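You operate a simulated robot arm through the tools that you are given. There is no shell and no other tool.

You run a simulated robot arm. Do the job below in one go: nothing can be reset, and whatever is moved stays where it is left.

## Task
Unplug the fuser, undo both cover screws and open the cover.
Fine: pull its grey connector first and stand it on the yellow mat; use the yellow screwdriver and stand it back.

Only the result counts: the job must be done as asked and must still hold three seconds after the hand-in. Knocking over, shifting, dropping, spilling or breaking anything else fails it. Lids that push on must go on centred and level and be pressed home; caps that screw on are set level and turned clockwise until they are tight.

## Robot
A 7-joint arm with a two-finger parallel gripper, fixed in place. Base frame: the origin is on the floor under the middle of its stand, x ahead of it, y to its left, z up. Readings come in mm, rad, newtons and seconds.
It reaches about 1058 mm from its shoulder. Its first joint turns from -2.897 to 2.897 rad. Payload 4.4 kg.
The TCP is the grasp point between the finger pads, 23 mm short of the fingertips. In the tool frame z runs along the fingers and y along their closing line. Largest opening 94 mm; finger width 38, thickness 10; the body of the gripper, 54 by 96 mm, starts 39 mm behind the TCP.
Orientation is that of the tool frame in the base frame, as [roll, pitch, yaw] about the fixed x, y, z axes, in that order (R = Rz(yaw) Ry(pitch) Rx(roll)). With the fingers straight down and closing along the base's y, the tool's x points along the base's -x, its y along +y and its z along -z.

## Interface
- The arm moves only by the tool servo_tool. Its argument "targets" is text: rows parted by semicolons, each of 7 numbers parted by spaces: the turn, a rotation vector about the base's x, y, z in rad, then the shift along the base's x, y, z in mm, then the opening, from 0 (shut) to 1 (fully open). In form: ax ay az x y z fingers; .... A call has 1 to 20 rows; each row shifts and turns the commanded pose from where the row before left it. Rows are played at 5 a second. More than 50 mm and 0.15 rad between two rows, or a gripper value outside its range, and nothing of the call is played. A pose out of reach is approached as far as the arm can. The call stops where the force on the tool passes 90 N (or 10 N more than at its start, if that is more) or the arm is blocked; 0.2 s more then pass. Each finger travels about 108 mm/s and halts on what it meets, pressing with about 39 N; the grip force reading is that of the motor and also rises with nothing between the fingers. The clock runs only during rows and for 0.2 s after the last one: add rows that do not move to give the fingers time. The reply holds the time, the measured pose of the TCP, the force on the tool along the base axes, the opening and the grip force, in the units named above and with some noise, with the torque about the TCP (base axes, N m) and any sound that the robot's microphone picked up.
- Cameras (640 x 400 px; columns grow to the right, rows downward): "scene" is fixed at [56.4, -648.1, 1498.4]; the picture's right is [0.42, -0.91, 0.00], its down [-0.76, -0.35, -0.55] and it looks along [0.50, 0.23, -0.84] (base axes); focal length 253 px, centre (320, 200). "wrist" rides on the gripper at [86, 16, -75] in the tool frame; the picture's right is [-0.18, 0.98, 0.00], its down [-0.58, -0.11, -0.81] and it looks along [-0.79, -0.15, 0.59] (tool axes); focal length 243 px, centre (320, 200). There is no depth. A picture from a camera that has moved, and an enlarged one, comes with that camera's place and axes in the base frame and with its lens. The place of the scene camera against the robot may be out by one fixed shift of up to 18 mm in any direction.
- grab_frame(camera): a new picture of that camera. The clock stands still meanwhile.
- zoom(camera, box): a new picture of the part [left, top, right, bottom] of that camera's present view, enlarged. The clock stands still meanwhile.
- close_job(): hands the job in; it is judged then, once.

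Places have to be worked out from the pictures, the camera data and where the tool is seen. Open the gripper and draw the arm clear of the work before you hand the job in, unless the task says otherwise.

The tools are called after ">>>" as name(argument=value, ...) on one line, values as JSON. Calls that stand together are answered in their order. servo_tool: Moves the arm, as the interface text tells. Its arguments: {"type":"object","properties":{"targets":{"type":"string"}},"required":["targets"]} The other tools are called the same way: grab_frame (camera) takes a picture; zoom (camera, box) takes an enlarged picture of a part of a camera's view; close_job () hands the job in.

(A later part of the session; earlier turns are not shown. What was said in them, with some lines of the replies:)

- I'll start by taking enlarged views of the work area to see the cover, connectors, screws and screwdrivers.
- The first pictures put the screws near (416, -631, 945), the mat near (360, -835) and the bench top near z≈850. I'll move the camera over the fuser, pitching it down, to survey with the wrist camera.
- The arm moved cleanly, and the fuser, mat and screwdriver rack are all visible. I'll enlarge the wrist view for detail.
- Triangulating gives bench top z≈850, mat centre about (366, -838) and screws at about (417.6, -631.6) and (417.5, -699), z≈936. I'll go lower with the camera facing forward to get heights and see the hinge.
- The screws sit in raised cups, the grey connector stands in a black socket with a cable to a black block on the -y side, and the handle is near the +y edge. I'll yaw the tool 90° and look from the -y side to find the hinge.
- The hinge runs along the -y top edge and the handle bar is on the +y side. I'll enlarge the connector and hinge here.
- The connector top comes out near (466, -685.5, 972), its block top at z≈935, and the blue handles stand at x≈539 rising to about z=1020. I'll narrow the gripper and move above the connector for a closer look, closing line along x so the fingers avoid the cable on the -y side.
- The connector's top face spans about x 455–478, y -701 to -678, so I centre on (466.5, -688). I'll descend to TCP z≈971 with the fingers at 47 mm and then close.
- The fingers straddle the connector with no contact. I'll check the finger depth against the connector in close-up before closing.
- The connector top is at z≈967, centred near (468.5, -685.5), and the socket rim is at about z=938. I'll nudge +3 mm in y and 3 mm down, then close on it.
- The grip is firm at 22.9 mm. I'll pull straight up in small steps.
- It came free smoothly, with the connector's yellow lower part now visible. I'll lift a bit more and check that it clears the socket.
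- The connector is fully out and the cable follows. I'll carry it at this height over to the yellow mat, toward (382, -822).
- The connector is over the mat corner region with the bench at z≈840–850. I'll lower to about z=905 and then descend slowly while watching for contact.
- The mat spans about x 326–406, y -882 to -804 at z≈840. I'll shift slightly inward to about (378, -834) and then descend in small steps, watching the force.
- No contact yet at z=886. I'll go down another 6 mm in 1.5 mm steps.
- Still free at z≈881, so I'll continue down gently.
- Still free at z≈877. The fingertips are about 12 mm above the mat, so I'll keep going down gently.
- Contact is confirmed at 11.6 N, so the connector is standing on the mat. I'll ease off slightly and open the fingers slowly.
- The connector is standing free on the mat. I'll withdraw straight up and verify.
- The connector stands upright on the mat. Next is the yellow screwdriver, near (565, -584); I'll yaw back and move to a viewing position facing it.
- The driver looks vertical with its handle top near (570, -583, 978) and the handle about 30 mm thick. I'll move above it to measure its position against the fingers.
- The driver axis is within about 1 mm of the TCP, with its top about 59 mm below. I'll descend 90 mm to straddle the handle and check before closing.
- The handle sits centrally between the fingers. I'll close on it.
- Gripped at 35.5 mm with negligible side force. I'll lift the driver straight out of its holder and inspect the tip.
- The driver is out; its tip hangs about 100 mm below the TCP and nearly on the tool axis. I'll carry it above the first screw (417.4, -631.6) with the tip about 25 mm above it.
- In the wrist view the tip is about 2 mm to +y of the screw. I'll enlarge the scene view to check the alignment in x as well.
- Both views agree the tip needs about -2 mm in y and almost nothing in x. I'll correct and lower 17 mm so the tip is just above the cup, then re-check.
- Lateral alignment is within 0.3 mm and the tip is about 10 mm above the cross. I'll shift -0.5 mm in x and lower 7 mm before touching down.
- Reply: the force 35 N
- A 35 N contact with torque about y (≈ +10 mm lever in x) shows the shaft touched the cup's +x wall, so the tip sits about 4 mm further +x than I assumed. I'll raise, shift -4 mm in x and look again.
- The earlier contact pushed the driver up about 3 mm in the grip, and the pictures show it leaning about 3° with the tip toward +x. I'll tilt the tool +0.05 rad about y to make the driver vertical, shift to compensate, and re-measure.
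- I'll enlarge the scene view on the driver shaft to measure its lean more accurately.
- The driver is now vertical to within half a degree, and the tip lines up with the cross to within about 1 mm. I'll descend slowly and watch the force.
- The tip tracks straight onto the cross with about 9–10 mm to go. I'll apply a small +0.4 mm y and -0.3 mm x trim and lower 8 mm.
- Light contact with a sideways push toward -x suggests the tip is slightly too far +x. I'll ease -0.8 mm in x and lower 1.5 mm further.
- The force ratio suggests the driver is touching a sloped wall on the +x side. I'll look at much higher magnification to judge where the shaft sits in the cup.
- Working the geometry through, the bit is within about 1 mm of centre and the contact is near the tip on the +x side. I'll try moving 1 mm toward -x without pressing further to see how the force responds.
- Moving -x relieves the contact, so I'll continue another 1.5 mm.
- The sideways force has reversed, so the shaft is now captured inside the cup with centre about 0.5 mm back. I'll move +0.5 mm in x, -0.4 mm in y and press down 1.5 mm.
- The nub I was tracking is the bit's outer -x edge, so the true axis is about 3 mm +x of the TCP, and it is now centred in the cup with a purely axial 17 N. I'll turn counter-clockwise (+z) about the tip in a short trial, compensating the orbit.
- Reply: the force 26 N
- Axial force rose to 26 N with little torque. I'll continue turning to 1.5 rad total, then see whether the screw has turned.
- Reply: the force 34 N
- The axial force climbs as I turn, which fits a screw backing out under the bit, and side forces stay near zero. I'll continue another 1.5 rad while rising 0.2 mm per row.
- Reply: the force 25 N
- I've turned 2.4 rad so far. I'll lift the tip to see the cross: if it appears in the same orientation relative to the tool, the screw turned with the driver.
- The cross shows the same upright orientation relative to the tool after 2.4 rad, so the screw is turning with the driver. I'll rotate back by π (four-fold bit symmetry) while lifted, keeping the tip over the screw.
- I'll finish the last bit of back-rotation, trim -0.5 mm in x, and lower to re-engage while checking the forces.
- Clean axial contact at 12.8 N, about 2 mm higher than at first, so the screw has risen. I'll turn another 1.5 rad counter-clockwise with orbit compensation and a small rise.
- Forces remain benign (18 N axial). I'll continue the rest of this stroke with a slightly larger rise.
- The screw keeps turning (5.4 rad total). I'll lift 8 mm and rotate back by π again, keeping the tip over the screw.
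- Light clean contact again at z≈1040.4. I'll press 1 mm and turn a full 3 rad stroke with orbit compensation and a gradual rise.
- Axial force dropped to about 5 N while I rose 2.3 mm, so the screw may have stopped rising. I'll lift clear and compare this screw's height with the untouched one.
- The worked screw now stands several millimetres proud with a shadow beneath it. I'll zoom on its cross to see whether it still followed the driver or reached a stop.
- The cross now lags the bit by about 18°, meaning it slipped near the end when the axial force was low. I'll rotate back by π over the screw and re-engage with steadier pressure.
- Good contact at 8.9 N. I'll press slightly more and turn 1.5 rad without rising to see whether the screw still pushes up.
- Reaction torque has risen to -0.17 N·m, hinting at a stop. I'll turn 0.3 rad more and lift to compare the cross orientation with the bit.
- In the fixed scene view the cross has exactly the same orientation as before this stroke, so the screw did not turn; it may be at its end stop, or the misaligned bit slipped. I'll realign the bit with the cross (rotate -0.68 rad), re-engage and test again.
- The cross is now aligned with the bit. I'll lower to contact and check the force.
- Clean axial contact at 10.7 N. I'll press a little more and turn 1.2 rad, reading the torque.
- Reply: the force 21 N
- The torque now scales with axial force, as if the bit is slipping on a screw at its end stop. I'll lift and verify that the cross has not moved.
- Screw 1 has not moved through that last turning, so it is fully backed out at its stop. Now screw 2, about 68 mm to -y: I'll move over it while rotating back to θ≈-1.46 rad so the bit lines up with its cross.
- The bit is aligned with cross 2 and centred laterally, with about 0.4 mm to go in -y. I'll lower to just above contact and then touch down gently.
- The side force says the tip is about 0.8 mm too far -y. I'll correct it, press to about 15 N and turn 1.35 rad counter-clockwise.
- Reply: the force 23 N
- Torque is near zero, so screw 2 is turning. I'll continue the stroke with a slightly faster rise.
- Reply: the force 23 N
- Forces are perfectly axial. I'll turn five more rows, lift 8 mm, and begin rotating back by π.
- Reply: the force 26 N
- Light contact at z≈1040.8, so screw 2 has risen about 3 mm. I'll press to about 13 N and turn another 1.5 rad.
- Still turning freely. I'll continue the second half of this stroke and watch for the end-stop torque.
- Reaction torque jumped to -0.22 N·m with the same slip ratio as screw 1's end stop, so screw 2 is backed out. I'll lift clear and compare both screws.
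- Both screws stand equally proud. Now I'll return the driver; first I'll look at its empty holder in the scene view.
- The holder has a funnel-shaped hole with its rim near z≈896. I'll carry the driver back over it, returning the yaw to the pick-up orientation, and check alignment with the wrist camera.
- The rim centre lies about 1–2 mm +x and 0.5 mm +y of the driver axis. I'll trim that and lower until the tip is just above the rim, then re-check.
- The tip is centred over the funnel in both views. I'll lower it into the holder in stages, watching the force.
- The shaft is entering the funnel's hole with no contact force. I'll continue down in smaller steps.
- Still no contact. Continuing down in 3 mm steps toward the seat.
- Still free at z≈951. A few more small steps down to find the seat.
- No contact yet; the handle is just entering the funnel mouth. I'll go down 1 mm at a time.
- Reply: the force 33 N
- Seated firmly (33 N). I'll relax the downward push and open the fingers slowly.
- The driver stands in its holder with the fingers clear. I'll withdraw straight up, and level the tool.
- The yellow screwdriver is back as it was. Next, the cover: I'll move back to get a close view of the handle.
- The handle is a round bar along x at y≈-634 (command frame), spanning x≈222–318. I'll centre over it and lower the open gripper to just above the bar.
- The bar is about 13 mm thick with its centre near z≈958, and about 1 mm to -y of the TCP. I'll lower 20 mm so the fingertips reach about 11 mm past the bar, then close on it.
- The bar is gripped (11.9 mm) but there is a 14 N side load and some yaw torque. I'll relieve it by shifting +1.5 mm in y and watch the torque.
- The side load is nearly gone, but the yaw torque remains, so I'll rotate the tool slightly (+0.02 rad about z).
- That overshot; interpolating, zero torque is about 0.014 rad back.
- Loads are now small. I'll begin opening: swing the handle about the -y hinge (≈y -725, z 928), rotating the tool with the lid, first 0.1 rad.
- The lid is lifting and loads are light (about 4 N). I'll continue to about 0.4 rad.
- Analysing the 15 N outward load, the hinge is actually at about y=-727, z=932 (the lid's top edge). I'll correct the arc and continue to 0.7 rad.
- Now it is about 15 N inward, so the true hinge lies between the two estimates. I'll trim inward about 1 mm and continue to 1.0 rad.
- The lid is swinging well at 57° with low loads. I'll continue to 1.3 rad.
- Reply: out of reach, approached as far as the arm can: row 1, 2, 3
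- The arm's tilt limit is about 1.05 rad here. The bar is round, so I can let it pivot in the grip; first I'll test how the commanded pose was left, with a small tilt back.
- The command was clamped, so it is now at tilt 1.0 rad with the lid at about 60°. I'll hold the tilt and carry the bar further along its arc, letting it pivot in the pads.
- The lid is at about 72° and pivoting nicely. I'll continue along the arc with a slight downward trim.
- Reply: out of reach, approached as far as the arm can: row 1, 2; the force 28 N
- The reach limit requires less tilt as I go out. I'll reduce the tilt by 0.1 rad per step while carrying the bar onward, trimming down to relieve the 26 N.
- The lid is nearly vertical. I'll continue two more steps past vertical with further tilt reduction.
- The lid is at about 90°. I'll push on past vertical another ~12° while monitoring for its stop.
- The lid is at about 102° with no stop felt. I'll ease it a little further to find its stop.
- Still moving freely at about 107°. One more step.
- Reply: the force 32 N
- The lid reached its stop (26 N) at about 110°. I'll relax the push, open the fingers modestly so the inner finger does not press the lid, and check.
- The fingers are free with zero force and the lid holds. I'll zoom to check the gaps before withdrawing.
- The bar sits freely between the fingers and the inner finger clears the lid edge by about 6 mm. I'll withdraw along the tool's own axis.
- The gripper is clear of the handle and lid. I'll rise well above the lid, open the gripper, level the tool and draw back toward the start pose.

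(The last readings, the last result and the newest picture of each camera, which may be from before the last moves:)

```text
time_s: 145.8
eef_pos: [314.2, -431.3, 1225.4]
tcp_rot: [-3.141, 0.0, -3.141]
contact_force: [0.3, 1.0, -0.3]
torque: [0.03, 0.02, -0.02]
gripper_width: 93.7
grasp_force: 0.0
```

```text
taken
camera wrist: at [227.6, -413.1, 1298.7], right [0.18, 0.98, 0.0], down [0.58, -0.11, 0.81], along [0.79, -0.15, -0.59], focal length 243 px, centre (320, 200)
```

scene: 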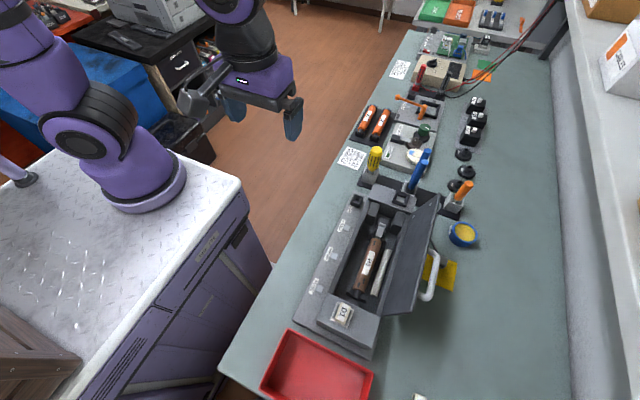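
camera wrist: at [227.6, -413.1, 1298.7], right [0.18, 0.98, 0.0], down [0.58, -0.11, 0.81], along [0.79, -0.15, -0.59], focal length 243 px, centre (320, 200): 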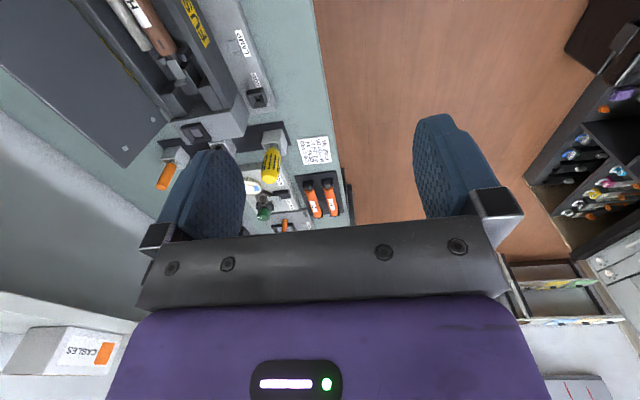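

The arm is clear and the lid stands open. I'll let a couple of seconds pass and check the lid, the connector on the mat and the screwdriver closely.

>>> servo_tool(targets="0 0 0 0 0 0 1; 0 0 0 0 0 0 1; 0 0 0 0 0 0 1; 0 0 0 0 0 0 1; 0 0 0 0 0 0 1; 0 0 0 0 0 0 1; 0 0 0 0 0 0 1; 0 0 0 0 0 0 1; 0 0 0 0 0 0 1; 0 0 0 0 0 0 1; 0 0 0 0 0 0 1; 0 0 0 0 0 0 1; 0 0 0 0 0 0 1; 0 0 0 0 0 0 1; 0 0 0 0 0 0 1")

>>> zoom(camera="scene", box=[280, 170, 500, 330])

>>> zoom(camera="scene", box=[400, 200, 480, 300])

>>> zoom(camera="scene", box=[330, 20, 520, 220])

```text
time_s: 149.0
eef_pos: [314.4, -432.0, 1224.4]
tcp_rot: [3.141, -0.001, 3.141]
contact_force: [-0.2, -0.1, 0.2]
torque: [-0.01, 0.03, -0.02]
gripper_width: 94.1
grasp_force: 0.1
```

```text
2.50 times, centred on (390, 250) of scene
camera zoom: at [56.4, -648.1, 1498.4], right [0.42, -0.91, 0.0], down [-0.76, -0.35, -0.55], along [0.5, 0.23, -0.84], focal length 633 px, centre (145, 75)
```

zoom: 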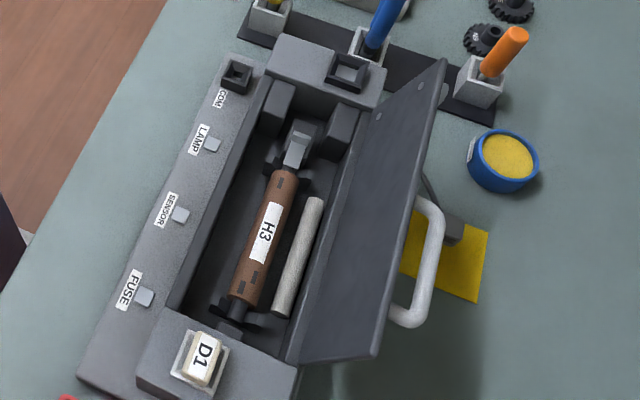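

```text
4.00 times, centred on (440, 250) of scene
camera zoom: at [56.4, -648.1, 1498.4], right [0.42, -0.91, 0.0], down [-0.76, -0.35, -0.55], along [0.5, 0.23, -0.84], focal length 1013 px, centre (-160, 0)
```

zoom: 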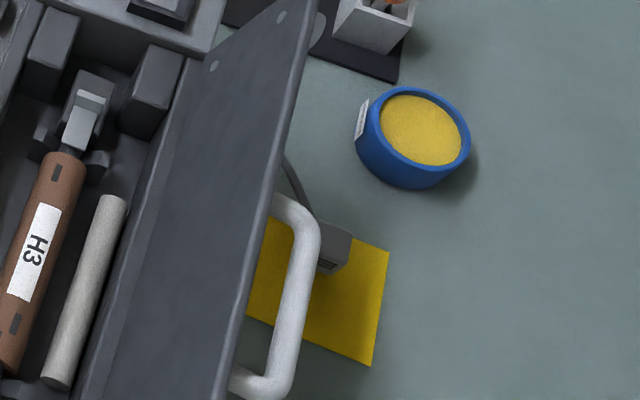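

```text
2.00 times, centred on (425, 120) of scene
camera zoom: at [56.4, -648.1, 1498.4], right [0.42, -0.91, 0.0], down [-0.76, -0.35, -0.55], along [0.5, 0.23, -0.84], focal length 506 px, centre (110, 360)
```

zoom: 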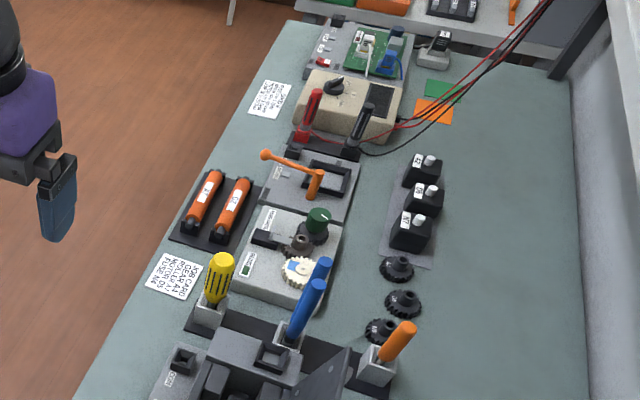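

The lid has held open for more than three seconds, and the grey connector stands upright on the yellow mat. The yellow screwdriver is back in its holder and the gripper is open and clear, so I'm handing in the job.

>>> close_job()

```text
The job is handed in.
```

The fuser is unplugged, both cover screws are undone, and the cover is open. I handed the job in and haven't seen a verdict.

- **Connector:** I pulled the grey connector first. It stands upright on the yellow mat, with its cable still attached to the black block beside the fuser.
- **Screws:** Each screw was turned anticlockwise with the yellow screwdriver until it stopped. Both now stand about 4–5 mm higher than before and stayed in the cover.
- **Screwdriver:** It is back upright in its own holder.
- **Cover:** It is open about 110°, resting past vertical against its stop. It held for more than three seconds before hand-in.

In the last pictures nothing else on the bench looks moved. The gripper is open and the arm is drawn clear. On my first try at the first screw, the driver pressed on the rim of the screw head at about 35 N. It slid about 3 mm in the grip, and I saw no damage from it.
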